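You operate a simulated robot arm through the tools that you are given. There is no shell and no other tool. Be economical: measure what you need, move in short steps, check, and stop when the job is done.

The job below is to be done with a simulated two-armed robot. You get a single attempt, and the scene is never put back.

## Task
Grease the spindle end, then hold the large wheel and screw the nut on.
Fine: the brush goes back in its cup; the wheel turns a few degrees at most. A coat counts when it lies all over at full strength: go over it till it gets no stronger.

It is judged by the outcome, as a careful person would: the job done as asked, and still so three seconds after it is handed in. It fails if anything else is knocked over, pushed out of place, dropped, spilled or broken.

## Robot
Two 7-joint arms with two-finger parallel grippers on one trunk, on a base that drives. Base frame: it is fixed to the floor where the robot stands at the start and does not move with it; the origin is under the middle of the robot, x ahead of it, y to its left, z up. Units: mm, rad, N and s.
The left shoulder is at the start at [70, 163, 1295], the right one opposite. With the tool pointing down near the work surface each hand reaches from about 100 to 780 mm from the robot's upright axis, wherever it stands, measured 20 degrees to its own side. Places, roughly: grease brush (4x4x12 cm) [700, -100, 900]; grease pot [800, -100, 800]; large wheel with a pink band (45x45x22 cm) [1000, 300, 700]; spindle [1000, 300, 700]; teal brush cup [700, -100, 800]; thread of the spindle [1000, 300, 800]. Payload 3.43 kg a hand.
Tool frame (each hand has its own): the origin (TCP) lies between the finger pads and is the grasp point; the fingertips stand 34 mm ahead of it; z points along the fingers, y is the line along which they close. The gripper opens to 128 mm. The fingers are 24 mm wide and 12 mm thick; the gripper's body (48 by 130 mm) begins 96 mm behind the TCP.
Orientation is told as [roll, pitch, yaw] about the base's x, y, z axes, in that order, counted from this pose: with the fingers straight down and closing along the base's y, the tool's x points along the base's -x, its y along +y and its z along -z.

## Interface
- The arms move only by the tool move_arm. It takes "left_commands", "right_commands" or both (then of equal length, played together; a hand with none holds still); each is a list that holds one entry, the list of rows, each a list of 7 numbers: the shift along the tool's x, y, z in units of 40 mm (1.0 is 40 mm), then the turn, a rotation vector about the tool's x, y, z in units of 6 degrees (1.0 is 6 degrees), then the gripper command, from -1 (fully open) to 1 (shut), values between in proportion. In form: [[[x, y, z, rx, ry, rz, jaw], ...]]. A call has 1 to 10 rows; each row shifts and turns the commanded pose from where the row before left it, along the tool's axes as they then stand. A call with a number of a shift or a turn outside -1 to 1 is refused whole. Rows are played at 5 a second. More than 50 mm and 0.15 rad between two rows, or a gripper value outside its range, and nothing of the call is played. A pose out of reach is approached as far as the arm can. The call stops where the force on the tool passes 50 N (or 10 N more than at its start, if that is more) or the arm is blocked; 0.2 s more then pass. The fingers move at their own pace (about 153 mm/s each) and stop on an object; they squeeze with about 22 N. The grip force told is the motor's: it shows also when the fingers shut on nothing. Time passes only in rows, and 0.2 s behind the last, so rows that do not move let the fingers close. The reply holds the time, the measured pose of the TCP, the force on the tool along the base axes, the opening and the grip force, in the units named above and with some noise, with the torque about the TCP (base axes, N m) and any sound that the robot's microphone picked up.
- Cameras (640 x 400 px; columns grow to the right, rows downward): "scene" is now at [136.3, 19.7, 1524]; the picture's right is [0.20, -0.98, 0.00], its down [-0.56, -0.12, -0.82] and it looks along [0.80, 0.17, -0.57] (base axes); focal length 253 px, centre (320, 200). "left" rides on the left gripper at [76, 11, -160] in its tool frame; the picture's right is [-0.15, 0.99, 0.00], its down [-0.88, -0.13, -0.46] and it looks along [-0.45, -0.07, 0.89] (tool axes); focal length 234 px, centre (320, 200). "right" rides on the right gripper at [76, -11, -160] in its tool frame; the picture's right is [0.15, 0.99, 0.00], its down [-0.88, 0.13, -0.46] and it looks along [-0.45, 0.07, 0.89] (tool axes); focal length 234 px, centre (320, 200). There is no depth. A picture from a camera that has moved, and an enlarged one, comes with that camera's place and axes in the base frame and with its lens.
- get_image(camera): a new picture of that camera. No time passes.
- move_column(by): slides the trunk up (or, below 0, down) by that many mm; the arms and the scene camera ride with it, the base frame stays. It gives what a move gives, with no picture.
- base_move(legs): drives the robot by 1 to 6 legs, each [ahead, left, turn to the left] in mm, mm and rad, along the robot's own axes; the way and the turn of a leg run together, so that a leg with both is an arc; at most 1500 mm and 3.142 rad a leg. The arms and the cameras ride along, it lands a little off, and it stops where it bumps. It gives what a move gives.
- pan_tilt(pan, tilt): turns the head with the scene camera to pan (to the left, within 1.501 rad either way) and tilt (down, from -0.506 to 1.204), counted from straight ahead of the robot. It gives what a move gives.
- inspect(camera, box): a new picture of the part [left, top, right, bottom] of that camera's present view, enlarged. No time passes.
- hand_in(): hands the job in; it is judged then, once.

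Work in short steps. Places have to be worked out from the pictures, the camera data and where the tool is seen: move nearer, look again, correct. Check each grasp and each placing, and mend what went wrong. You have 120 turns and 100 pictures in all, those below and enlarged ones among them. Open the grippers and draw the arms clear of the work before you hand the job in, unless the task says otherwise; then end with one line.

The tools are called after ">>>" as name(argument=value, ...) on one line, values as JSON. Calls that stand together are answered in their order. move_arm: Moves the arms, as the interface text tells. Its arguments: {"type":"object","properties":{"left_commands":{"type":"array","items":{"type":"array","items":{"type":"array","items":{"type":"number"}}}},"right_commands":{"type":"array","items":{"type":"array","items":{"type":"array","items":{"type":"number"}}}}},"required":[]} The other tools are called the same way: move_column (by) slides the trunk up or down; base_move (legs) drives the base; pan_tilt (pan, tilt) turns the head that bears the scene camera; get_image (camera) takes a picture; inspect (camera, box) takes an enlarged picture of a part of a camera's view; hand_in () hands the job in.

At the start:

```text
time: 0.0
left_eef_pos: [588.2, 302.9, 1184.4]
left_orientation: [0.001, 0.0, 0.002]
left_wrist_force: [-0.3, 0.1, -0.5]
left_ft_torque: [0.02, 0.02, 0.02]
left_opening: 127.9
left_grip_force: 0.0
right_eef_pos: [515.4, -77.0, 1211.5]
right_orientation: [0.0, -0.001, -0.001]
right_wrist_force: [-0.2, 0.3, -0.2]
right_ft_torque: [-0.02, 0.01, 0.02]
right_opening: 128.0
right_grip_force: 0.1
trunk travel left (down, up): [-775.0, 165.0]
robot x, y, heading: [2.7, 1.0, 0.004]
head pan, tilt: [0.204, 0.611]
```

scene: 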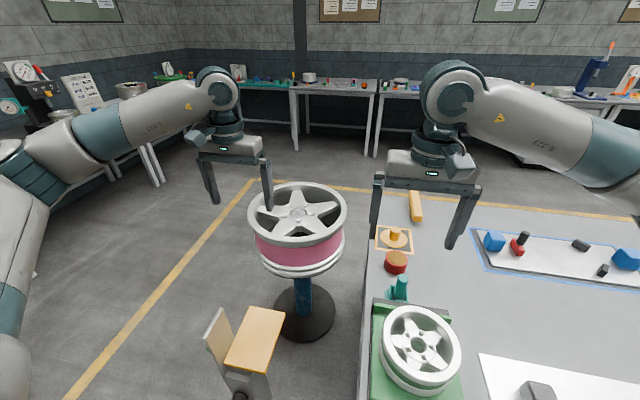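
right: 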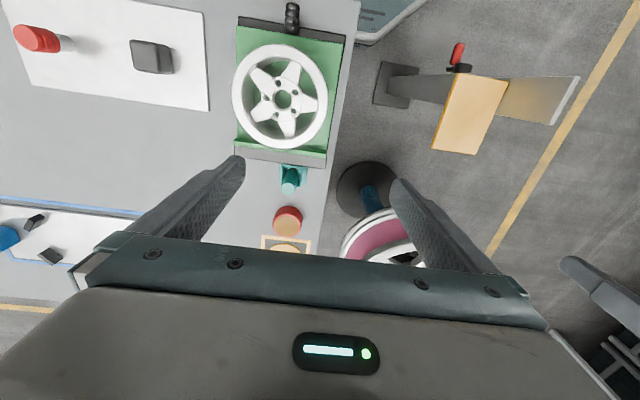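
left: 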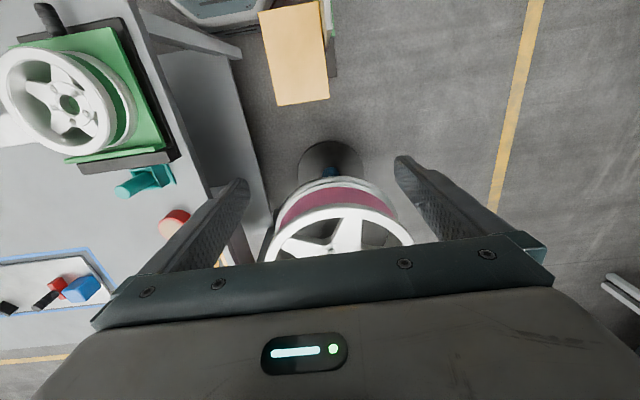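

The start pictures show the large wheel on a stand, and on the table a teal cup, a red pot and a yellow nut on a mat. I look closer at these.

>>> inspect(camera="scene", box=[230, 170, 370, 290])

>>> inspect(camera="scene", box=[350, 180, 470, 310])

```text
3.33 times, centred on (300, 230) of scene
camera zoom: at [136.3, 19.7, 1524.0], right [0.2, -0.98, 0.0], down [-0.56, -0.12, -0.82], along [0.8, 0.17, -0.57], focal length 844 px, centre (387, 100)
```

zoom: 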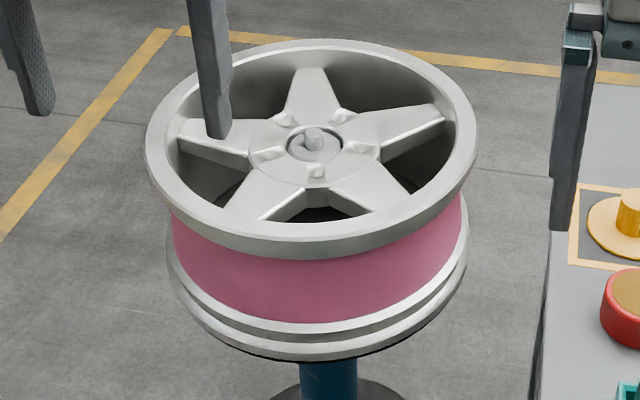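

```text
3.08 times, centred on (410, 245) of scene
camera zoom: at [136.3, 19.7, 1524.0], right [0.2, -0.98, 0.0], down [-0.56, -0.12, -0.82], along [0.8, 0.17, -0.57], focal length 779 px, centre (43, 62)
```

zoom: 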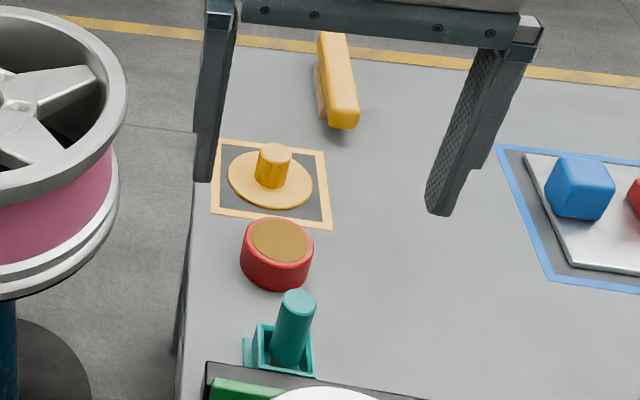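

By triangulating, I put the pot top at about [785,-124,817], so the table top is near z = 775. There is a folding stand between the robot and the wheel, so I look down at the floor ahead before planning any drive.

>>> pan_tilt(pan=0.3, tilt=1.1)

>>> get_image(camera="scene")

```text
time: 0.9
left_eef_pos: [587.9, 303.0, 1185.8]
left_orientation: [-0.001, 0.0, 0.003]
left_wrist_force: [-0.2, -0.5, -0.5]
left_ft_torque: [0.02, -0.01, 0.03]
left_opening: 127.8
left_grip_force: 0.1
right_eef_pos: [514.5, -76.6, 1212.4]
right_orientation: [0.0, 0.0, 0.001]
right_wrist_force: [-1.2, 0.1, -0.3]
right_ft_torque: [0.0, -0.01, -0.02]
right_opening: 128.1
right_grip_force: 0.1
trunk travel left (down, up): [-775.0, 165.0]
robot x, y, heading: [-1.0, -3.4, -0.002]
head pan, tilt: [0.3, 1.1]
```

```text
94 pictures are left
camera scene: at [110.4, 20.5, 1486.3], right [0.3, -0.96, 0.0], down [-0.85, -0.26, -0.45], along [0.43, 0.13, -0.89], focal length 253 px, centre (320, 200)
```

scene: 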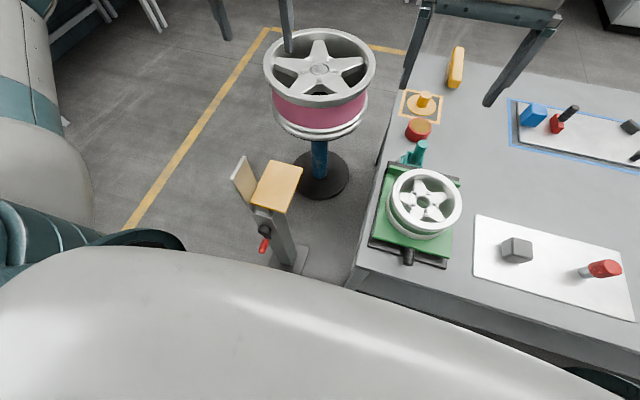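

The pedestal stand is at about [387,288] and the table edge at y≈-45, so I can't drive straight ahead. A spot near [700,580] facing the table brings the brush, pot, nut and wheel all within reach. I drive around the left side of the stand.

>>> base_move(legs=[[0, 720, 0], [700, 0, 0], [0, 0, -1.35]])

>>> pan_tilt(pan=0.0, tilt=0.95)

>>> get_image(camera="scene")

```text
time: 11.6
left_eef_pos: [1101.6, 187.3, 1186.2]
left_orientation: [0.0, 0.0, -1.386]
left_wrist_force: [0.1, 0.1, 0.4]
left_ft_torque: [0.0, 0.0, 0.01]
left_opening: 127.9
left_grip_force: 0.0
right_eef_pos: [714.3, 189.9, 1212.8]
right_orientation: [0.001, 0.0, -1.387]
right_wrist_force: [0.1, 0.7, 0.1]
right_ft_torque: [0.01, 0.0, -0.03]
right_opening: 127.7
right_grip_force: 0.0
trunk travel left (down, up): [-775.0, 165.0]
robot x, y, heading: [691.1, 710.9, -1.385]
head pan, tilt: [0.3, 1.1]
```

```text
time: 12.4
left_eef_pos: [1101.8, 188.0, 1186.0]
left_orientation: [0.0, 0.0, -1.386]
left_wrist_force: [-0.3, -0.4, -1.0]
left_ft_torque: [-0.03, 0.03, 0.0]
left_opening: 127.9
left_grip_force: 0.0
right_eef_pos: [712.8, 189.4, 1211.3]
right_orientation: [0.001, 0.001, -1.386]
right_wrist_force: [0.2, 0.1, -0.1]
right_ft_torque: [0.01, -0.03, 0.01]
right_opening: 128.0
right_grip_force: 0.1
trunk travel left (down, up): [-775.0, 165.0]
robot x, y, heading: [692.2, 709.0, -1.38]
head pan, tilt: [0.0, 0.949]
```

```text
93 pictures are left
camera scene: at [716.9, 590.7, 1496.5], right [-0.98, -0.18, 0.0], down [-0.15, 0.8, -0.58], along [0.11, -0.57, -0.81], focal length 253 px, centre (320, 200)
```

scene: 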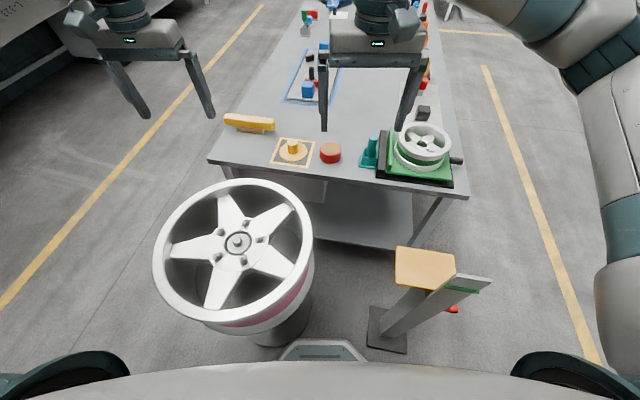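

The robot now faces the table from [692,709]. Before going any closer I check the clearance between the base front and the stand and wheel foot.

>>> pan_tilt(pan=0.0, tilt=1.2)

>>> get_image(camera="scene")

```text
time: 13.2
left_eef_pos: [1101.1, 186.8, 1187.2]
left_orientation: [0.0, 0.0, -1.386]
left_wrist_force: [0.2, -0.1, -0.2]
left_ft_torque: [-0.03, 0.0, -0.02]
left_opening: 128.1
left_grip_force: 0.0
right_eef_pos: [713.3, 188.8, 1210.4]
right_orientation: [-0.001, 0.003, -1.386]
right_wrist_force: [0.2, -0.1, 0.2]
right_ft_torque: [-0.02, 0.0, -0.01]
right_opening: 127.9
right_grip_force: 0.0
trunk travel left (down, up): [-775.0, 165.0]
robot x, y, heading: [698.6, 708.0, -1.387]
head pan, tilt: [0.0, 1.201]
```

```text
92 pictures are left
camera scene: at [713.9, 607.2, 1480.3], right [-0.98, -0.18, 0.0], down [-0.17, 0.92, -0.36], along [0.07, -0.36, -0.93], focal length 253 px, centre (320, 200)
```

scene: 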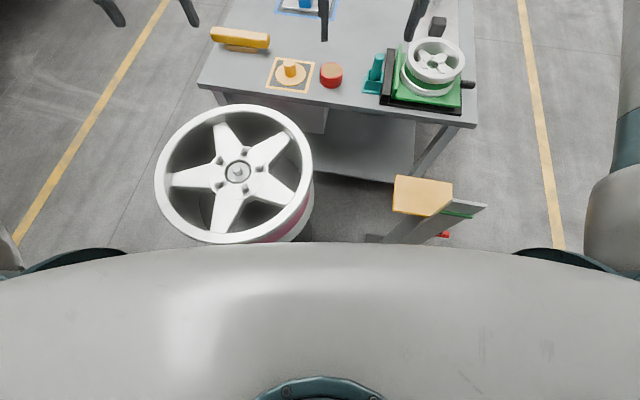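

The gap ahead is tight: the stand foot's near corner is at about [503,422] and the wheel foot's radius is about 186 mm. Turning left in place brings the right shoulder closer to the table without going into that gap. I turn 0.45 rad and lower the trunk for more reach.

>>> base_move(legs=[[0, 0, 0.45]])

>>> move_column(by=-100)

>>> pan_tilt(pan=-0.2, tilt=0.8)

>>> get_image(camera="scene")

>>> get_image(camera="right")

```text
time: 14.9
left_eef_pos: [1284.7, 409.7, 1185.7]
left_orientation: [0.0, 0.001, -0.944]
left_wrist_force: [0.3, 0.1, 0.3]
left_ft_torque: [-0.02, 0.0, -0.02]
left_opening: 128.0
left_grip_force: 0.1
right_eef_pos: [933.1, 246.5, 1210.7]
right_orientation: [-0.001, 0.004, -0.946]
right_wrist_force: [-0.2, 0.0, -0.2]
right_ft_torque: [0.01, 0.03, -0.02]
right_opening: 128.0
right_grip_force: 0.1
trunk travel left (down, up): [-775.0, 165.0]
robot x, y, heading: [695.6, 710.4, -0.947]
head pan, tilt: [0.0, 1.201]
```

```text
time: 16.2
left_eef_pos: [1283.6, 410.5, 1086.7]
left_orientation: [-0.002, -0.001, -0.945]
left_wrist_force: [0.0, -0.4, -0.6]
left_ft_torque: [0.0, 0.0, -0.03]
left_opening: 128.2
left_grip_force: 0.1
right_eef_pos: [932.7, 247.4, 1112.5]
right_orientation: [-0.001, -0.001, -0.947]
right_wrist_force: [0.1, -0.3, -0.3]
right_ft_torque: [-0.01, 0.01, 0.01]
right_opening: 127.8
right_grip_force: 0.0
trunk travel left (down, up): [-675.0, 265.0]
robot x, y, heading: [695.4, 713.2, -0.945]
head pan, tilt: [0.0, 1.201]
```

```text
time: 17.1
left_eef_pos: [1284.8, 410.5, 1085.4]
left_orientation: [-0.001, 0.0, -0.943]
left_wrist_force: [0.0, -0.5, -0.8]
left_ft_torque: [0.0, 0.0, 0.02]
left_opening: 128.0
left_grip_force: 0.1
right_eef_pos: [932.8, 246.0, 1111.9]
right_orientation: [0.001, 0.001, -0.945]
right_wrist_force: [-0.8, -1.4, 1.0]
right_ft_torque: [-0.02, -0.02, -0.02]
right_opening: 128.1
right_grip_force: 0.1
trunk travel left (down, up): [-675.0, 265.0]
robot x, y, heading: [693.5, 709.7, -0.947]
head pan, tilt: [-0.201, 0.799]
```

```text
91 pictures are left
camera scene: at [757.1, 597.3, 1408.0], right [-0.91, -0.41, 0.0], down [-0.3, 0.65, -0.7], along [0.29, -0.63, -0.72], focal length 253 px, centre (320, 200)
```

scene: 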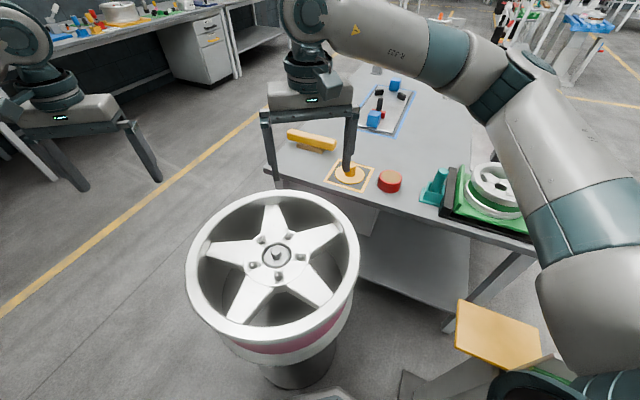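

```text
90 pictures are left
camera right: at [879.3, 301.7, 1270.2], right [0.72, 0.7, 0.0], down [0.62, -0.64, 0.45], along [0.32, -0.33, -0.89], focal length 234 px, centre (320, 200)
```

right: 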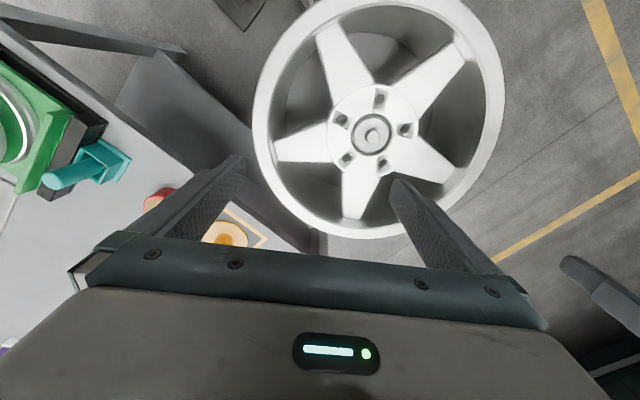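

The right wrist camera shows the hub well, with the thread tip near [1020,305,795]. I move the right hand at height toward the brush, estimated at [690,-130].

>>> move_arm(right_commands=[[[-0.4, -1, 0, 0, 0, 0, -1], [-0.4, -1, 0, 0, 0, 0, -1], [-0.4, -1, 0, 0, 0, 0, -1], [-0.4, -1, 0, 0, 0, 0, -1], [-0.4, -1, 0, 0, 0, 0, -1], [-0.4, -1, 0, 0, 0, 0, -1], [-0.4, -1, 0, 0, 0, 0, -1], [-0.4, -1, 0, 0, 0, 0, -1], [-0.4, -1, 0, 0, 0, 0, -1]]])

>>> get_image(camera="right")

```text
time: 19.1
left_eef_pos: [1284.2, 410.7, 1085.5]
left_orientation: [-0.001, -0.002, -0.945]
left_wrist_force: [0.2, 0.2, 0.7]
left_ft_torque: [0.04, -0.01, 0.0]
left_opening: 127.9
left_grip_force: 0.0
right_eef_pos: [722.8, -79.4, 1112.3]
right_orientation: [-0.001, 0.0, -0.947]
right_wrist_force: [0.0, -0.8, -0.3]
right_ft_torque: [0.04, -0.01, 0.03]
right_opening: 128.2
right_grip_force: 0.0
trunk travel left (down, up): [-675.0, 265.0]
robot x, y, heading: [692.9, 713.6, -0.95]
head pan, tilt: [-0.201, 0.799]
```

```text
89 pictures are left
camera right: at [667.9, -24.6, 1270.4], right [0.72, 0.7, 0.0], down [0.62, -0.64, 0.46], along [0.32, -0.33, -0.89], focal length 234 px, centre (320, 200)
```

right: 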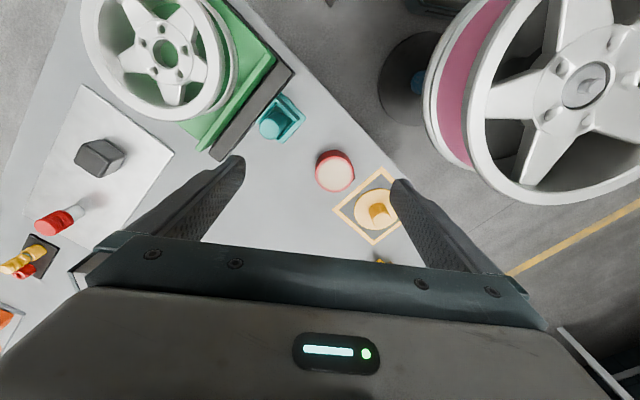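

Triangulating again gives the pot top at about [806,-121,818], the spindle tip at [1021,305,792] and the brush top at about [655,-140,~860]. I move over the brush, part-close the jaw and come down for a closer look.

>>> move_arm(right_commands=[[[-0.1, -0.75, 0.4, 0, 0, 0, -0.25], [-0.1, -0.75, 0.5, 0, 0, 0, -0.25], [-0.05, -0.75, 0.7, 0, 0, 0, -0.25], [0, 0, 0.7, 0, 0, 0, -0.25], [0, 0, 0.5, 0, 0, 0, -0.25]]])

>>> get_image(camera="right")

>>> get_image(camera="scene")

```text
time: 20.3
left_eef_pos: [1284.9, 410.1, 1085.3]
left_orientation: [0.001, 0.0, -0.944]
left_wrist_force: [-0.1, -0.4, -0.3]
left_ft_torque: [-0.01, -0.01, 0.01]
left_opening: 128.0
left_grip_force: 0.0
right_eef_pos: [655.7, -141.3, 998.3]
right_orientation: [-0.001, 0.0, -0.947]
right_wrist_force: [0.2, -0.3, 0.0]
right_ft_torque: [-0.02, -0.02, 0.0]
right_opening: 80.0
right_grip_force: 0.0
trunk travel left (down, up): [-675.0, 265.0]
robot x, y, heading: [695.9, 710.5, -0.945]
head pan, tilt: [-0.201, 0.799]
```

```text
88 pictures are left
camera right: at [602.3, -86.9, 1157.7], right [0.72, 0.7, 0.0], down [0.62, -0.64, 0.46], along [0.32, -0.33, -0.89], focal length 234 px, centre (320, 200)
```

right: 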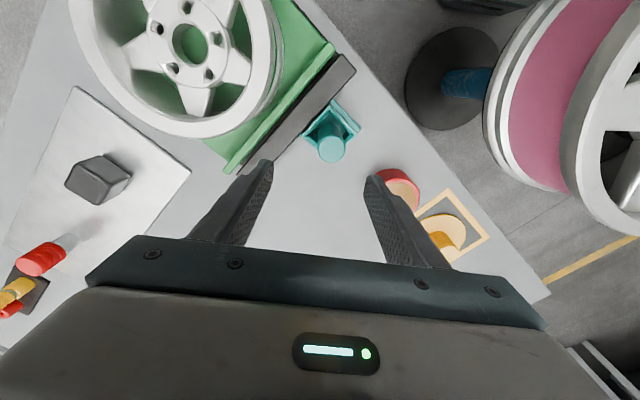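

```text
87 pictures are left
camera scene: at [756.9, 597.0, 1408.0], right [-0.91, -0.41, 0.0], down [-0.3, 0.65, -0.7], along [0.29, -0.64, -0.72], focal length 253 px, centre (320, 200)
```

scene: 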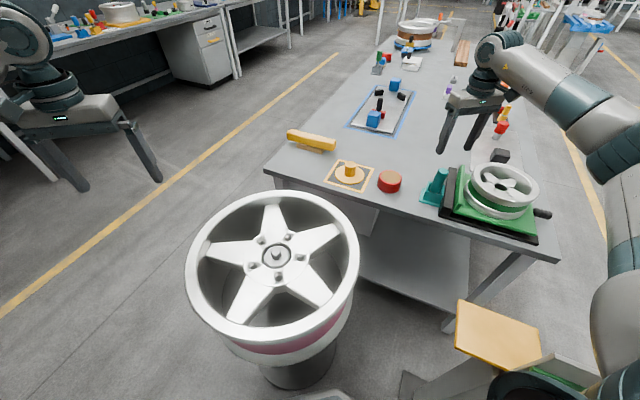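

Two right-camera rays put the brush top at [658,-124,~908]. I correct sideways by about 17 mm and come down to just around the brush top to check it sits between the fingers.

>>> move_arm(right_commands=[[[0.3, 0.3, 0, 0, 0, 0, -0.25], [0, 0, 0.6, 0, 0, 0, -0.25], [0, 0, 0.5, 0, 0, 0, -0.25]]])

>>> get_image(camera="right")

```text
time: 21.1
left_eef_pos: [1284.7, 410.5, 1085.2]
left_orientation: [0.0, -0.001, -0.944]
left_wrist_force: [0.3, 0.2, 0.2]
left_ft_torque: [-0.01, 0.0, -0.03]
left_opening: 128.0
left_grip_force: 0.0
right_eef_pos: [658.8, -125.4, 954.4]
right_orientation: [-0.001, 0.0, -0.946]
right_wrist_force: [0.7, -0.9, 0.3]
right_ft_torque: [-0.01, -0.01, 0.0]
right_opening: 80.2
right_grip_force: 0.2
trunk travel left (down, up): [-675.0, 265.0]
robot x, y, heading: [696.4, 710.7, -0.942]
head pan, tilt: [-0.201, 0.799]
```

```text
86 pictures are left
camera right: at [605.2, -69.6, 1113.4], right [0.72, 0.7, 0.0], down [0.62, -0.64, 0.46], along [0.32, -0.33, -0.89], focal length 234 px, centre (320, 200)
```

right: 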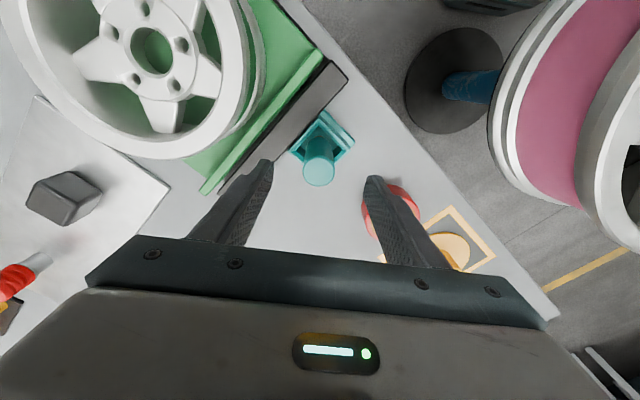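

The brush top lines up right under the TCP at z≈908. I come down to TCP z≈884 and close.

>>> move_arm(right_commands=[[[0, 0, 0.6, 0, 0, 0, -0.25], [0, 0, 0.6, 0, 0, 0, -0.25], [0, 0, 0.55, 0, 0, 0, -0.25], [0, 0, 0, 0, 0, 0, 1], [0, 0, 0, 0, 0, 0, 1], [0, 0, 0, 0, 0, 0, 1]]])

>>> get_image(camera="right")

```text
time: 22.5
left_eef_pos: [1284.0, 411.8, 1087.0]
left_orientation: [-0.001, 0.0, -0.944]
left_wrist_force: [-0.7, 0.8, -0.2]
left_ft_torque: [-0.03, 0.01, -0.02]
left_opening: 128.0
left_grip_force: 0.1
right_eef_pos: [661.8, -126.0, 884.9]
right_orientation: [0.0, 0.002, -0.947]
right_wrist_force: [0.5, -0.2, -0.9]
right_ft_torque: [-0.02, -0.01, 0.01]
right_opening: 29.8
right_grip_force: 21.8
trunk travel left (down, up): [-675.0, 265.0]
robot x, y, heading: [694.1, 705.7, -0.947]
head pan, tilt: [-0.201, 0.799]
```

```text
85 pictures are left
camera right: at [606.9, -71.1, 1043.3], right [0.72, 0.7, 0.0], down [0.62, -0.64, 0.45], along [0.32, -0.33, -0.89], focal length 234 px, centre (320, 200)
```

right: 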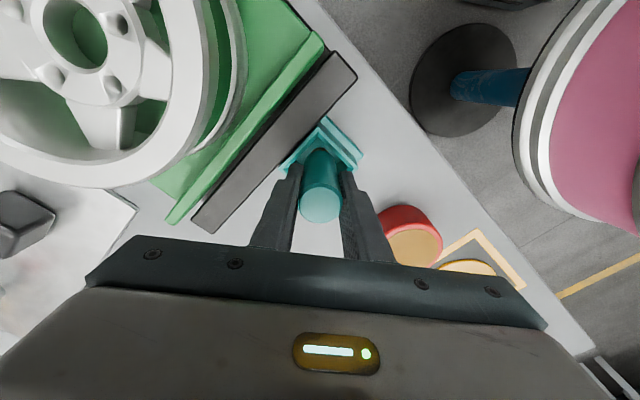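

The brush is held (29.8 mm, 21.8 N). I lift it straight up 140 mm.

>>> move_arm(right_commands=[[[0, 0, -0.5, 0, 0, 0, 1], [0, 0, -0.7, 0, 0, 0, 1], [0, 0, -0.8, 0, 0, 0, 1], [0, 0, -0.8, 0, 0, 0, 1], [0, 0, -0.7, 0, 0, 0, 1]]])

>>> get_image(camera="scene")

>>> get_image(camera="right")

```text
time: 23.7
left_eef_pos: [1285.5, 410.4, 1085.2]
left_orientation: [0.0, 0.001, -0.944]
left_wrist_force: [-0.2, 0.0, 0.0]
left_ft_torque: [0.01, -0.03, 0.01]
left_opening: 127.9
left_grip_force: 0.1
right_eef_pos: [663.0, -124.3, 1028.1]
right_orientation: [0.001, 0.003, -0.946]
right_wrist_force: [0.2, 0.1, -1.1]
right_ft_torque: [0.0, 0.0, 0.03]
right_opening: 29.8
right_grip_force: 21.5
trunk travel left (down, up): [-675.0, 265.0]
robot x, y, heading: [696.4, 710.0, -0.948]
head pan, tilt: [-0.201, 0.799]
```

```text
84 pictures are left
camera scene: at [757.2, 597.7, 1408.0], right [-0.91, -0.41, 0.0], down [-0.3, 0.65, -0.7], along [0.29, -0.64, -0.72], focal length 253 px, centre (320, 200)
```

scene: 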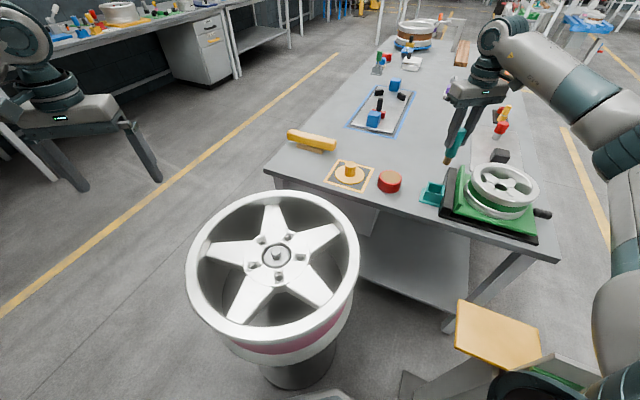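

```text
83 pictures are left
camera right: at [608.5, -68.6, 1187.2], right [0.72, 0.7, 0.0], down [0.62, -0.64, 0.45], along [0.32, -0.33, -0.89], focal length 234 px, centre (320, 200)
```

right: 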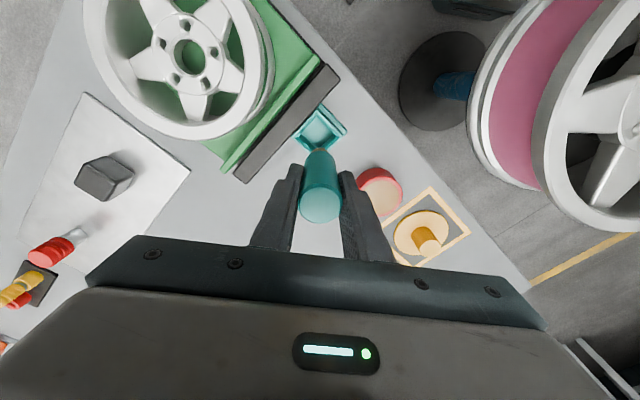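

The brush is out cleanly; the brown bristle tip shows in the scene view. I carry it over the pot at about [797,-115].

>>> move_arm(right_commands=[[[-0.6, 0.95, 0, 0, 0, 0, 1], [-0.6, 0.95, 0.2, 0, 0, 0, 1], [-0.58, 0.95, 0.5, 0, 0, 0, 1], [0, 0, 0, 0, 0, 0, 1]]])

>>> get_image(camera="right")

>>> inspect(camera="scene", box=[320, 110, 480, 230])

```text
time: 24.7
left_eef_pos: [1284.0, 410.7, 1086.5]
left_orientation: [-0.001, -0.001, -0.948]
left_wrist_force: [0.9, -0.5, 1.0]
left_ft_torque: [-0.01, -0.02, 0.0]
left_opening: 127.9
left_grip_force: 0.0
right_eef_pos: [796.2, -117.4, 998.1]
right_orientation: [-0.001, -0.001, -0.946]
right_wrist_force: [0.3, -0.2, 0.4]
right_ft_torque: [0.02, -0.01, 0.03]
right_opening: 29.7
right_grip_force: 21.9
trunk travel left (down, up): [-675.0, 265.0]
robot x, y, heading: [696.2, 709.3, -0.949]
head pan, tilt: [-0.201, 0.799]
```

```text
82 pictures are left
camera right: at [742.6, -62.7, 1157.1], right [0.72, 0.7, 0.0], down [0.62, -0.64, 0.46], along [0.32, -0.33, -0.89], focal length 234 px, centre (320, 200)
```

right: 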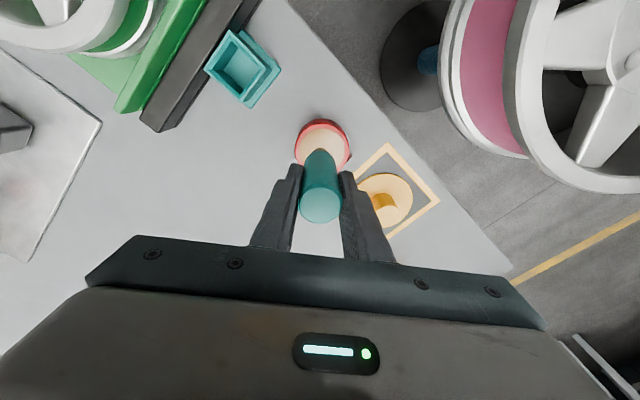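

```text
3.33 times, centred on (400, 170) of scene
camera zoom: at [755.8, 597.5, 1408.1], right [-0.91, -0.41, 0.0], down [-0.29, 0.65, -0.7], along [0.29, -0.64, -0.72], focal length 844 px, centre (53, 300)
```

zoom: 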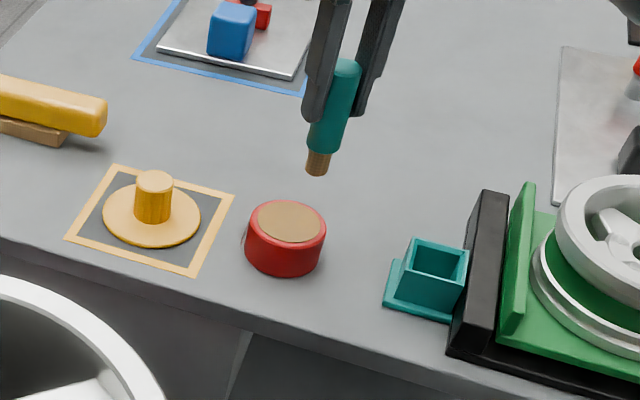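

The tip is at z≈902 and the pot top about 5–9 mm further out than the TCP. I correct for that and lower the tip close to the grease.

>>> move_arm(right_commands=[[[-0.18, 0.08, 0.5, 0, 0, 0, 1], [0, 0, 0.6, 0, 0, 0, 1], [0, 0, 0.5, 0, 0, 0, 1], [0, 0, 0.3, 0, 0, 0, 1]]])

>>> inspect(camera="scene", box=[340, 120, 440, 220])

>>> get_image(camera="right")

```text
time: 25.7
left_eef_pos: [1284.7, 410.3, 1086.8]
left_orientation: [0.0, 0.0, -0.943]
left_wrist_force: [0.2, 0.0, -1.0]
left_ft_torque: [0.03, 0.02, 0.01]
left_opening: 128.1
left_grip_force: 0.1
right_eef_pos: [802.3, -119.1, 922.5]
right_orientation: [0.0, 0.001, -0.947]
right_wrist_force: [0.5, 0.6, -0.3]
right_ft_torque: [0.02, 0.03, -0.01]
right_opening: 29.7
right_grip_force: 22.0
trunk travel left (down, up): [-675.0, 265.0]
robot x, y, heading: [690.2, 708.0, -0.944]
head pan, tilt: [-0.201, 0.799]
```

```text
4.00 times, centred on (390, 170) of scene
camera zoom: at [756.9, 597.0, 1408.0], right [-0.91, -0.41, 0.0], down [-0.3, 0.65, -0.7], along [0.29, -0.64, -0.72], focal length 1013 px, centre (40, 320)
```

zoom: 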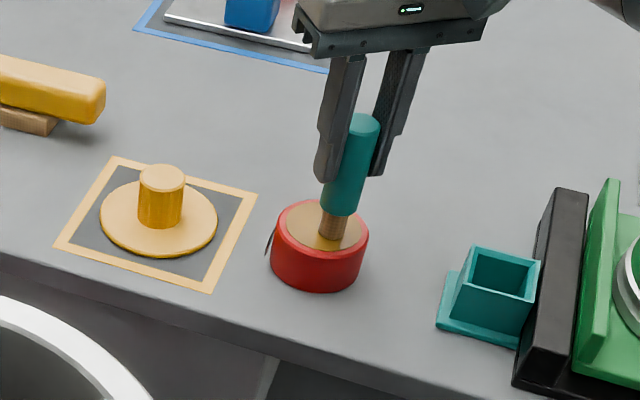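

```text
79 pictures are left
camera right: at [747.9, -65.5, 1080.8], right [0.72, 0.7, 0.0], down [0.62, -0.64, 0.45], along [0.32, -0.33, -0.89], focal length 234 px, centre (320, 200)
```

right: 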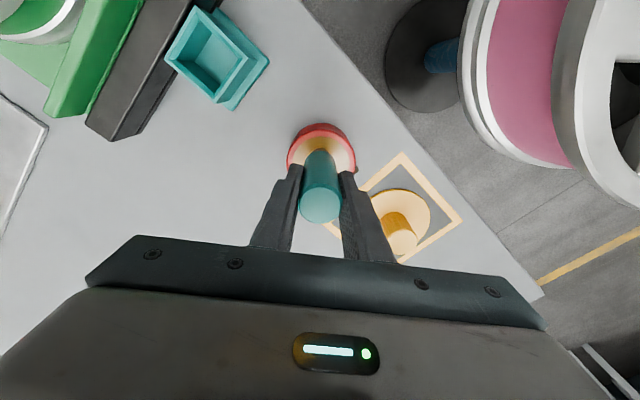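

The tip is just above or at the grease and inside the pot. I go down in small steps and watch the force.

>>> move_arm(right_commands=[[[-0.05, 0, 0.1, 0, 0, 0, 1], [0, 0, 0.1, 0, 0, 0, 1], [0, 0, 0.1, 0, 0, 0, 1], [0, 0, 0, 0, 0, 0, 1]]])

>>> inspect(camera="scene", box=[340, 120, 440, 220])

```text
time: 26.7
left_eef_pos: [1285.1, 411.9, 1086.4]
left_orientation: [-0.001, -0.002, -0.945]
left_wrist_force: [0.3, 0.6, 0.2]
left_ft_torque: [-0.02, -0.01, 0.0]
left_opening: 128.2
left_grip_force: 0.1
right_eef_pos: [803.3, -121.1, 911.1]
right_orientation: [0.0, -0.004, -0.947]
right_wrist_force: [-3.0, -3.5, 13.9]
right_ft_torque: [-0.22, 0.2, -0.04]
right_opening: 30.0
right_grip_force: 21.9
trunk travel left (down, up): [-675.0, 265.0]
robot x, y, heading: [695.4, 714.1, -0.947]
head pan, tilt: [-0.201, 0.799]
```

```text
4.00 times, centred on (390, 170) of scene
camera zoom: at [756.1, 598.9, 1408.2], right [-0.91, -0.41, 0.0], down [-0.29, 0.65, -0.7], along [0.29, -0.64, -0.72], focal length 1013 px, centre (40, 320)
```

zoom: 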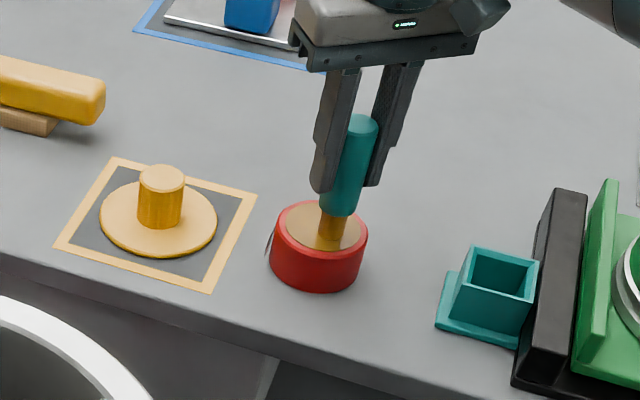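

The brush meets the grease with 14 N and the bristles have turned golden. The handle slipped up about 10 mm in the grip, so the tip is now about 86 mm below the TCP. I lift it out.

>>> move_arm(right_commands=[[[0, 0, -0.3, 0, 0, 0, 1], [0, 0, -0.7, 0, 0, 0, 1], [0, 0, -0.9, 0, 0, 0, 1], [0, 0, -0.9, 0, 0, 0, 1], [0, 0, -0.9, 0, 0, 0, 1]]])

>>> inspect(camera="scene", box=[340, 80, 480, 210])

>>> inspect(camera="scene", box=[230, 215, 330, 290])

```text
time: 27.9
left_eef_pos: [1284.3, 410.7, 1086.3]
left_orientation: [-0.001, 0.0, -0.945]
left_wrist_force: [0.1, 0.1, -0.5]
left_ft_torque: [-0.01, -0.02, 0.02]
left_opening: 128.1
left_grip_force: 0.0
right_eef_pos: [807.1, -120.5, 1058.2]
right_orientation: [0.0, -0.001, -0.946]
right_wrist_force: [0.4, -0.5, -1.9]
right_ft_torque: [-0.02, 0.04, 0.01]
right_opening: 29.7
right_grip_force: 21.8
trunk travel left (down, up): [-675.0, 265.0]
robot x, y, heading: [694.5, 709.3, -0.946]
head pan, tilt: [-0.201, 0.799]
```

```text
3.08 times, centred on (410, 145) of scene
camera zoom: at [757.0, 598.3, 1408.1], right [-0.91, -0.41, 0.0], down [-0.3, 0.65, -0.7], along [0.29, -0.64, -0.72], focal length 779 px, centre (43, 369)
```

zoom: 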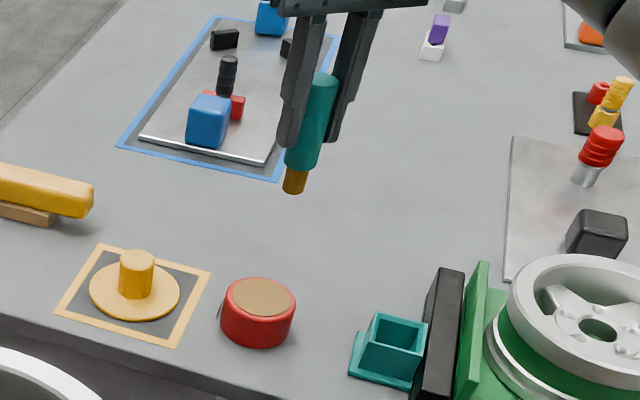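

```text
5.33 times, centred on (280, 252) of scene
camera zoom: at [757.0, 598.3, 1408.1], right [-0.91, -0.41, 0.0], down [-0.3, 0.65, -0.7], along [0.29, -0.64, -0.72], focal length 1350 px, centre (533, -80)
```

zoom: 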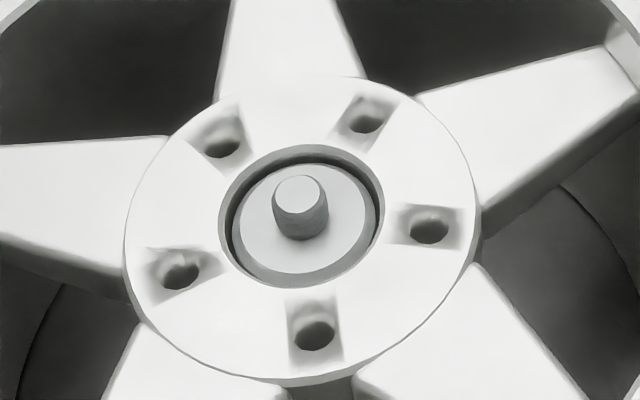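

The bristles are loaded. The zoomed view shows the thread as a pin about 28 mm wide standing in the hub recess. I carry the brush at height towards the spindle.

>>> move_arm(right_commands=[[[0.52, 1, 0, 0, 0, 0, 1], [0.52, 1, 0, 0, 0, 0, 1], [0.52, 1, 0, 0, 0, 0, 1], [0.52, 1, 0, 0, 0, 0, 1], [0.52, 1, 0, 0, 0, 0, 1], [0.52, 1, 0, 0, 0, 0, 1], [0.52, 1, 0, 0, 0, 0, 1], [0.52, 1, 0, 0, 0, 0, 1], [0.52, 1, 0, 0, 0, 0, 1], [0.5, 0.9, 0, 0, 0, 0, 1]]])

>>> get_image(camera="right")

>>> get_image(camera="scene")

```text
time: 30.1
left_eef_pos: [1286.4, 410.5, 1085.1]
left_orientation: [-0.001, 0.0, -0.947]
left_wrist_force: [0.1, -1.0, 0.6]
left_ft_torque: [-0.02, 0.0, 0.03]
left_opening: 127.9
left_grip_force: 0.1
right_eef_pos: [1005.6, 281.8, 1057.6]
right_orientation: [-0.002, 0.001, -0.944]
right_wrist_force: [0.0, 0.8, -0.9]
right_ft_torque: [-0.01, 0.03, 0.01]
right_opening: 30.1
right_grip_force: 21.9
trunk travel left (down, up): [-675.0, 265.0]
robot x, y, heading: [694.9, 712.4, -0.949]
head pan, tilt: [-0.201, 0.799]
```

```text
75 pictures are left
camera right: at [951.3, 335.9, 1215.4], right [0.72, 0.7, 0.0], down [0.62, -0.64, 0.46], along [0.32, -0.33, -0.89], focal length 234 px, centre (320, 200)
```

right: 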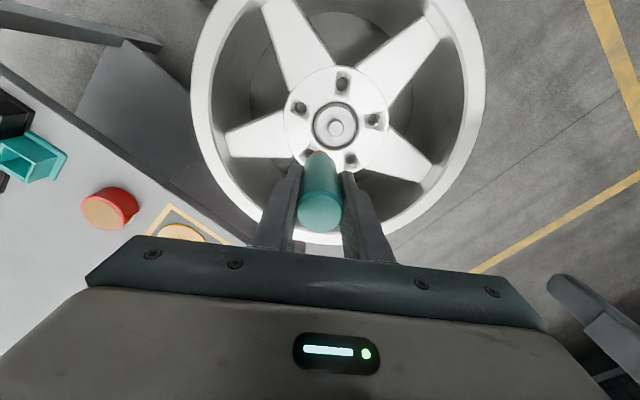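

```text
74 pictures are left
camera scene: at [758.3, 598.6, 1408.1], right [-0.91, -0.41, 0.0], down [-0.3, 0.65, -0.7], along [0.29, -0.64, -0.72], focal length 253 px, centre (320, 200)
```

scene: 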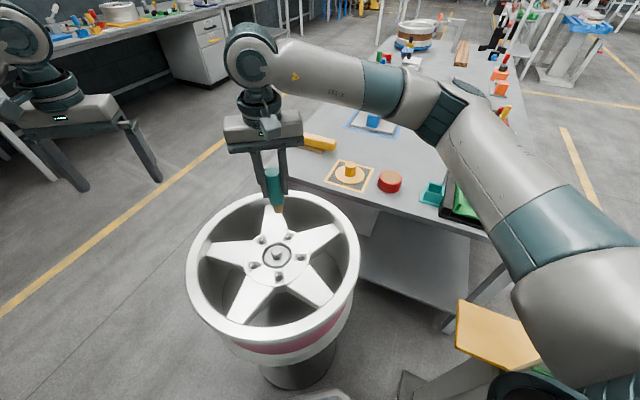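

The rays agree on the pin at xy about [1018,305], top z somewhere between 800 and 830. I move above it, come down part of the way and look again.

>>> move_arm(right_commands=[[[0.28, 0.6, 0.5, 0, 0, 0, 1], [0, 0, 0.9, 0, 0, 0, 1], [0, 0, 0.9, 0, 0, 0, 1], [0, 0, 0.3, 0, 0, 0, 1], [0, 0, 0, 0, 0, 0, 1]]])

>>> get_image(camera="right")

>>> inspect(camera="scene", box=[230, 190, 330, 290])

```text
time: 31.3
left_eef_pos: [1284.7, 411.5, 1085.4]
left_orientation: [0.001, 0.001, -0.944]
left_wrist_force: [-0.4, -1.0, 0.5]
left_ft_torque: [-0.02, 0.01, -0.04]
left_opening: 128.3
left_grip_force: 0.1
right_eef_pos: [1016.9, 300.4, 953.6]
right_orientation: [0.001, -0.001, -0.946]
right_wrist_force: [-0.2, -0.7, -0.1]
right_ft_torque: [-0.03, 0.03, 0.0]
right_opening: 29.9
right_grip_force: 22.2
trunk travel left (down, up): [-675.0, 265.0]
robot x, y, heading: [689.7, 709.5, -0.945]
head pan, tilt: [-0.201, 0.799]
```

```text
73 pictures are left
camera right: at [962.3, 355.7, 1112.3], right [0.72, 0.7, 0.0], down [0.62, -0.64, 0.46], along [0.32, -0.33, -0.89], focal length 234 px, centre (320, 200)
```

right: 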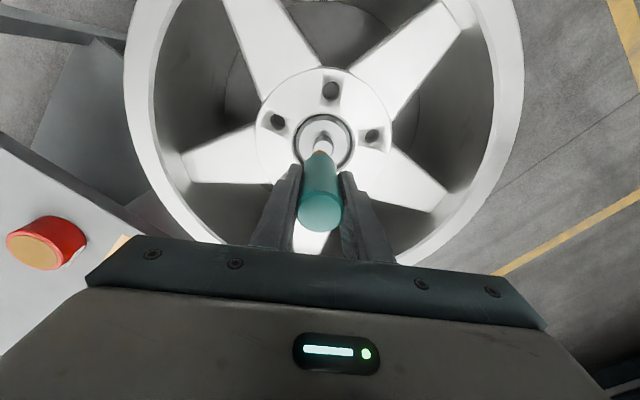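

```text
4.00 times, centred on (280, 240) of scene
camera zoom: at [756.7, 597.0, 1408.0], right [-0.91, -0.41, 0.0], down [-0.3, 0.65, -0.7], along [0.29, -0.64, -0.72], focal length 1013 px, centre (480, 40)
```

zoom: 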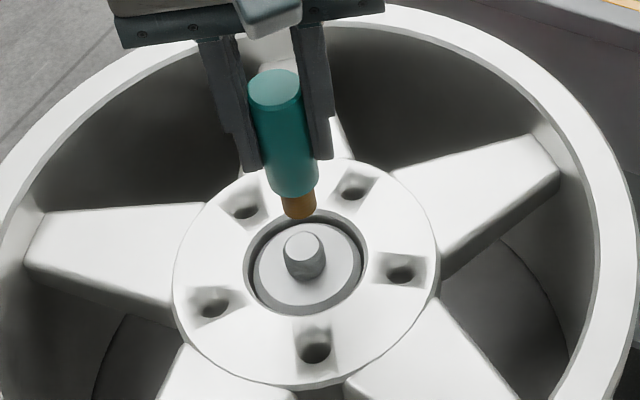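

The tip hangs about 40 mm above the pin, whose centre I put at about [1017,307]. I centre the brush and go down in small steps until it touches the pin's end.

>>> move_arm(right_commands=[[[0.13, 0.1, 0.3, 0, 0, 0, 1], [0, 0, 0.3, 0, 0, 0, 1], [0, 0, 0.15, 0, 0, 0, 1], [0, 0, 0, 0, 0, 0, 1]]])

>>> inspect(camera="scene", box=[240, 215, 310, 275])

```text
time: 32.3
left_eef_pos: [1284.2, 410.6, 1086.1]
left_orientation: [0.002, 0.0, -0.943]
left_wrist_force: [-0.6, -1.0, 0.4]
left_ft_torque: [0.01, 0.0, 0.02]
left_opening: 128.1
left_grip_force: 0.0
right_eef_pos: [1017.3, 308.0, 924.0]
right_orientation: [0.0, 0.0, -0.945]
right_wrist_force: [0.4, -0.2, -0.7]
right_ft_torque: [-0.02, -0.03, 0.03]
right_opening: 29.9
right_grip_force: 21.9
trunk travel left (down, up): [-675.0, 265.0]
robot x, y, heading: [696.7, 708.0, -0.946]
head pan, tilt: [-0.201, 0.799]
```

```text
6.67 times, centred on (275, 245) of scene
camera zoom: at [757.0, 597.3, 1408.0], right [-0.91, -0.41, 0.0], down [-0.3, 0.65, -0.7], along [0.29, -0.64, -0.72], focal length 1688 px, centre (620, -100)
```

zoom: 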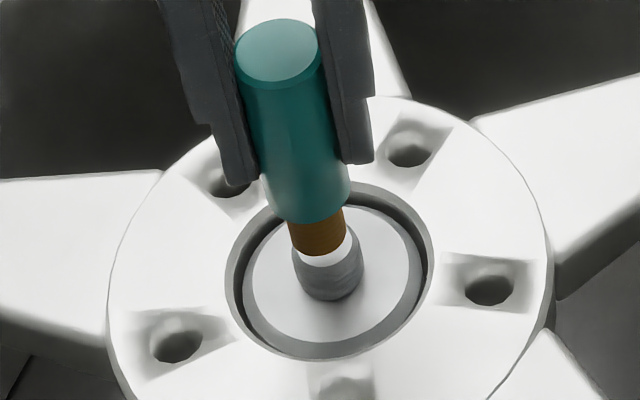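

The tip is a few mm above the pin end and nearly centred, about 4 mm off to the image left. I shift over and press lightly.

>>> move_arm(right_commands=[[[0, -0.08, 0.1, 0, 0, 0, 1], [0, 0, 0.1, 0, 0, 0, 1], [0, 0, 0.06, 0, 0, 0, 1], [0, 0, 0, 0, 0, 0, 1]]])

>>> inspect(camera="scene", box=[240, 215, 310, 275])

```text
time: 33.3
left_eef_pos: [1284.5, 411.1, 1085.4]
left_orientation: [0.001, -0.001, -0.943]
left_wrist_force: [-0.6, 0.5, 0.4]
left_ft_torque: [-0.01, -0.03, -0.02]
left_opening: 128.1
left_grip_force: 0.1
right_eef_pos: [1012.5, 306.8, 913.1]
right_orientation: [0.0, -0.001, -0.945]
right_wrist_force: [0.8, 0.3, -1.2]
right_ft_torque: [0.03, 0.02, 0.03]
right_opening: 29.6
right_grip_force: 22.4
trunk travel left (down, up): [-675.0, 265.0]
robot x, y, heading: [699.0, 707.8, -0.949]
head pan, tilt: [-0.201, 0.799]
```

```text
6.67 times, centred on (275, 245) of scene
camera zoom: at [757.0, 597.3, 1408.0], right [-0.91, -0.41, 0.0], down [-0.3, 0.65, -0.7], along [0.29, -0.64, -0.72], focal length 1688 px, centre (620, -100)
```

zoom: 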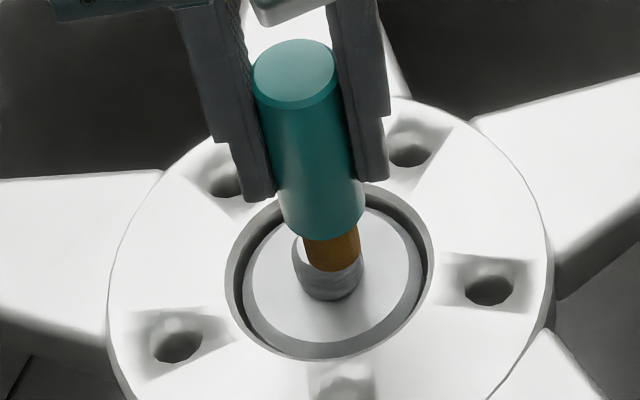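

There is no contact yet. The geometry says the tip is about 10 mm off on the camera side, with the pin nearer [1021,300]. I shift that way and go down slowly.

>>> move_arm(right_commands=[[[-0.27, 0.07, 0, 0, 0, 0, 1], [0, 0, 0.08, 0, 0, 0, 1], [0, 0, 0.08, 0, 0, 0, 1], [0, 0, 0.08, 0, 0, 0, 1], [0, 0, 0, 0, 0, 0, 1]]])

>>> inspect(camera="scene", box=[240, 215, 310, 275])

```text
time: 34.5
left_eef_pos: [1283.2, 411.3, 1086.5]
left_orientation: [0.001, -0.002, -0.945]
left_wrist_force: [0.1, 0.1, 0.1]
left_ft_torque: [-0.02, -0.01, 0.0]
left_opening: 127.9
left_grip_force: 0.0
right_eef_pos: [1021.5, 300.5, 904.6]
right_orientation: [0.002, -0.001, -0.946]
right_wrist_force: [1.2, 0.3, 17.4]
right_ft_torque: [0.04, -0.19, 0.0]
right_opening: 29.9
right_grip_force: 22.2
trunk travel left (down, up): [-675.0, 265.0]
robot x, y, heading: [694.5, 707.9, -0.945]
head pan, tilt: [-0.201, 0.799]
```

```text
6.67 times, centred on (275, 245) of scene
camera zoom: at [756.1, 598.7, 1408.3], right [-0.91, -0.41, 0.0], down [-0.29, 0.65, -0.7], along [0.29, -0.64, -0.72], focal length 1688 px, centre (620, -100)
```

zoom: 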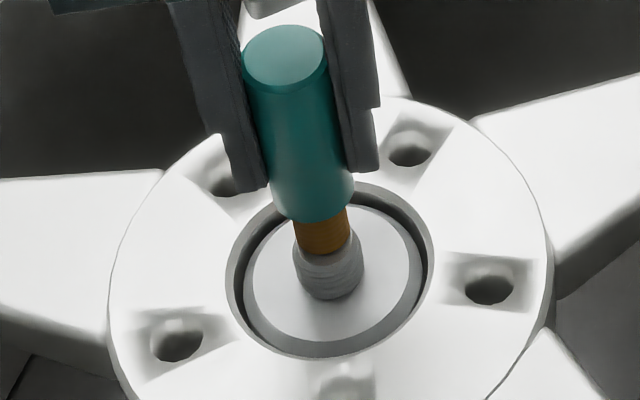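

It is in contact with the pin's end at 17 N, so the pin top is at z≈815. I rub small circles on the end, then lift to see the coat.

>>> move_arm(right_commands=[[[0.15, 0, -0.03, 0, 0, 0, 1], [-0.15, 0.15, 0, 0, 0, 0, 1], [-0.15, -0.15, 0, 0, 0, 0, 1], [0.15, -0.15, 0, 0, 0, 0, 1], [0.15, 0.15, 0, 0, 0, 0, 1], [-0.15, 0.15, 0, 0, 0, 0, 1], [-0.15, -0.15, 0, 0, 0, 0, 1], [0.15, 0, 0, 0, 0, 0, 1], [0.6, 0, -0.5, 0, 0, 0, 1], [0.4, 0, -0.5, 0, 0, 0, 1]]])

>>> inspect(camera="scene", box=[240, 215, 310, 275])

>>> inspect(camera="right", box=[250, 80, 390, 220])

```text
time: 36.7
left_eef_pos: [1285.2, 410.7, 1086.2]
left_orientation: [0.0, -0.001, -0.944]
left_wrist_force: [0.0, 0.0, -0.8]
left_ft_torque: [-0.01, 0.0, 0.02]
left_opening: 128.1
left_grip_force: 0.0
right_eef_pos: [999.5, 333.6, 943.7]
right_orientation: [-0.001, 0.0, -0.947]
right_wrist_force: [-0.3, 0.2, 0.4]
right_ft_torque: [0.03, -0.02, -0.03]
right_opening: 29.6
right_grip_force: 21.8
trunk travel left (down, up): [-675.0, 265.0]
robot x, y, heading: [693.6, 707.2, -0.946]
head pan, tilt: [-0.201, 0.799]
```

```text
6.67 times, centred on (275, 245) of scene
camera zoom: at [756.7, 597.7, 1408.1], right [-0.91, -0.41, 0.0], down [-0.3, 0.65, -0.7], along [0.29, -0.64, -0.72], focal length 1688 px, centre (620, -100)
```

zoom: 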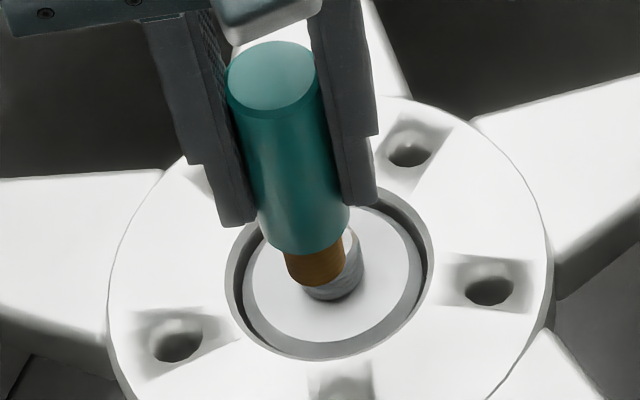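

```text
2.86 times, centred on (320, 150) of right
camera zoom: at [945.0, 388.4, 1100.7], right [0.72, 0.7, 0.0], down [0.62, -0.64, 0.46], along [0.32, -0.33, -0.89], focal length 669 px, centre (320, 343)
```

zoom: 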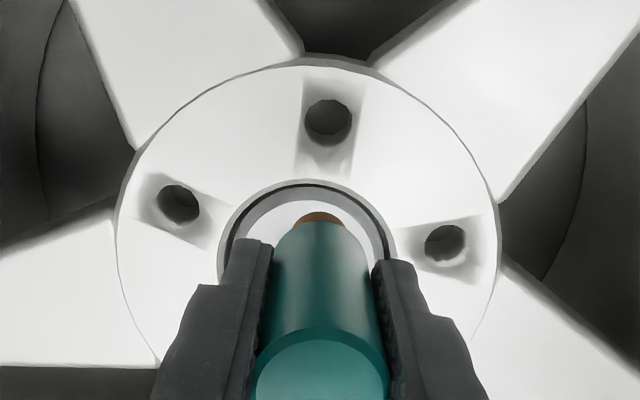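

The brush blocks the view, so I move it aside along the tool's y and look at the pin.

>>> move_arm(right_commands=[[[-0.5, 0.8, -0.3, 0, 0, 0, 1], [-0.5, 0.8, 0, 0, 0, 0, 1]]])

>>> inspect(camera="scene", box=[240, 215, 310, 275])

```text
time: 37.3
left_eef_pos: [1286.0, 410.1, 1085.2]
left_orientation: [-0.002, 0.0, -0.947]
left_wrist_force: [0.0, 1.3, 0.3]
left_ft_torque: [-0.02, 0.01, -0.01]
left_opening: 127.8
left_grip_force: 0.1
right_eef_pos: [1074.4, 336.2, 953.8]
right_orientation: [-0.001, 0.003, -0.947]
right_wrist_force: [-0.1, 0.2, -0.9]
right_ft_torque: [-0.06, -0.01, -0.03]
right_opening: 29.8
right_grip_force: 22.1
trunk travel left (down, up): [-675.0, 265.0]
robot x, y, heading: [691.6, 705.3, -0.944]
head pan, tilt: [-0.201, 0.799]
```

```text
6.67 times, centred on (275, 245) of scene
camera zoom: at [758.5, 597.9, 1408.0], right [-0.91, -0.41, 0.0], down [-0.3, 0.65, -0.7], along [0.29, -0.64, -0.72], focal length 1688 px, centre (620, -100)
```

zoom: 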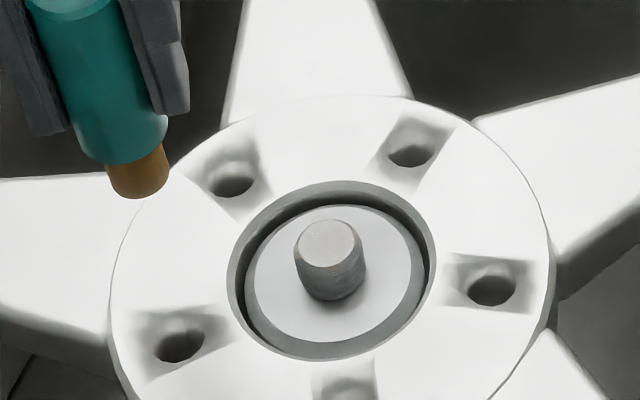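

The pin end looks slightly tinted now. The pin is about 29 mm wide and 25 mm tall, centred near [1023,298]. Next I grease its side: go down beside the pin on the tool's +y side, then make contact.

>>> move_arm(right_commands=[[[0, -0.85, 0.3, 0, 0, 0, 1], [0, 0, 0.6, 0, 0, 0, 1], [0, 0, 0.4, 0, 0, 0, 1], [0, 0, 0.25, 0, 0, 0, 1], [0, -0.1, 0, 0, 0, 0, 1]]])

>>> inspect(camera="scene", box=[240, 215, 310, 275])

```text
time: 38.5
left_eef_pos: [1284.0, 411.1, 1086.6]
left_orientation: [-0.001, -0.001, -0.945]
left_wrist_force: [-0.3, -0.2, -0.5]
left_ft_torque: [0.02, 0.04, 0.01]
left_opening: 127.8
left_grip_force: 0.0
right_eef_pos: [1042.6, 312.4, 896.1]
right_orientation: [0.0, 0.001, -0.945]
right_wrist_force: [0.2, 0.4, -0.9]
right_ft_torque: [0.01, -0.01, 0.02]
right_opening: 29.9
right_grip_force: 22.0
trunk travel left (down, up): [-675.0, 265.0]
robot x, y, heading: [694.4, 707.8, -0.947]
head pan, tilt: [-0.201, 0.799]
```

```text
6.67 times, centred on (275, 245) of scene
camera zoom: at [757.1, 597.4, 1408.0], right [-0.91, -0.41, 0.0], down [-0.3, 0.65, -0.7], along [0.29, -0.64, -0.72], focal length 1688 px, centre (620, -100)
```

zoom: 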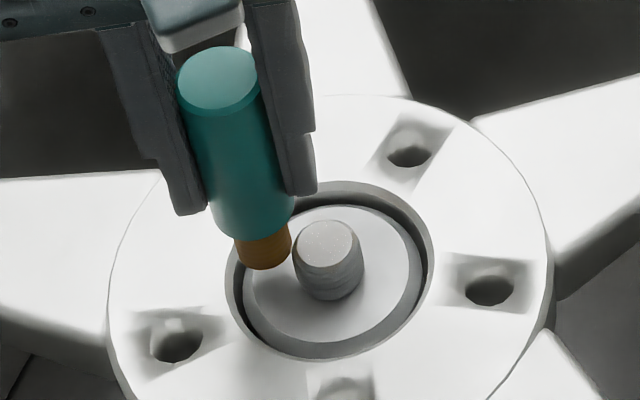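

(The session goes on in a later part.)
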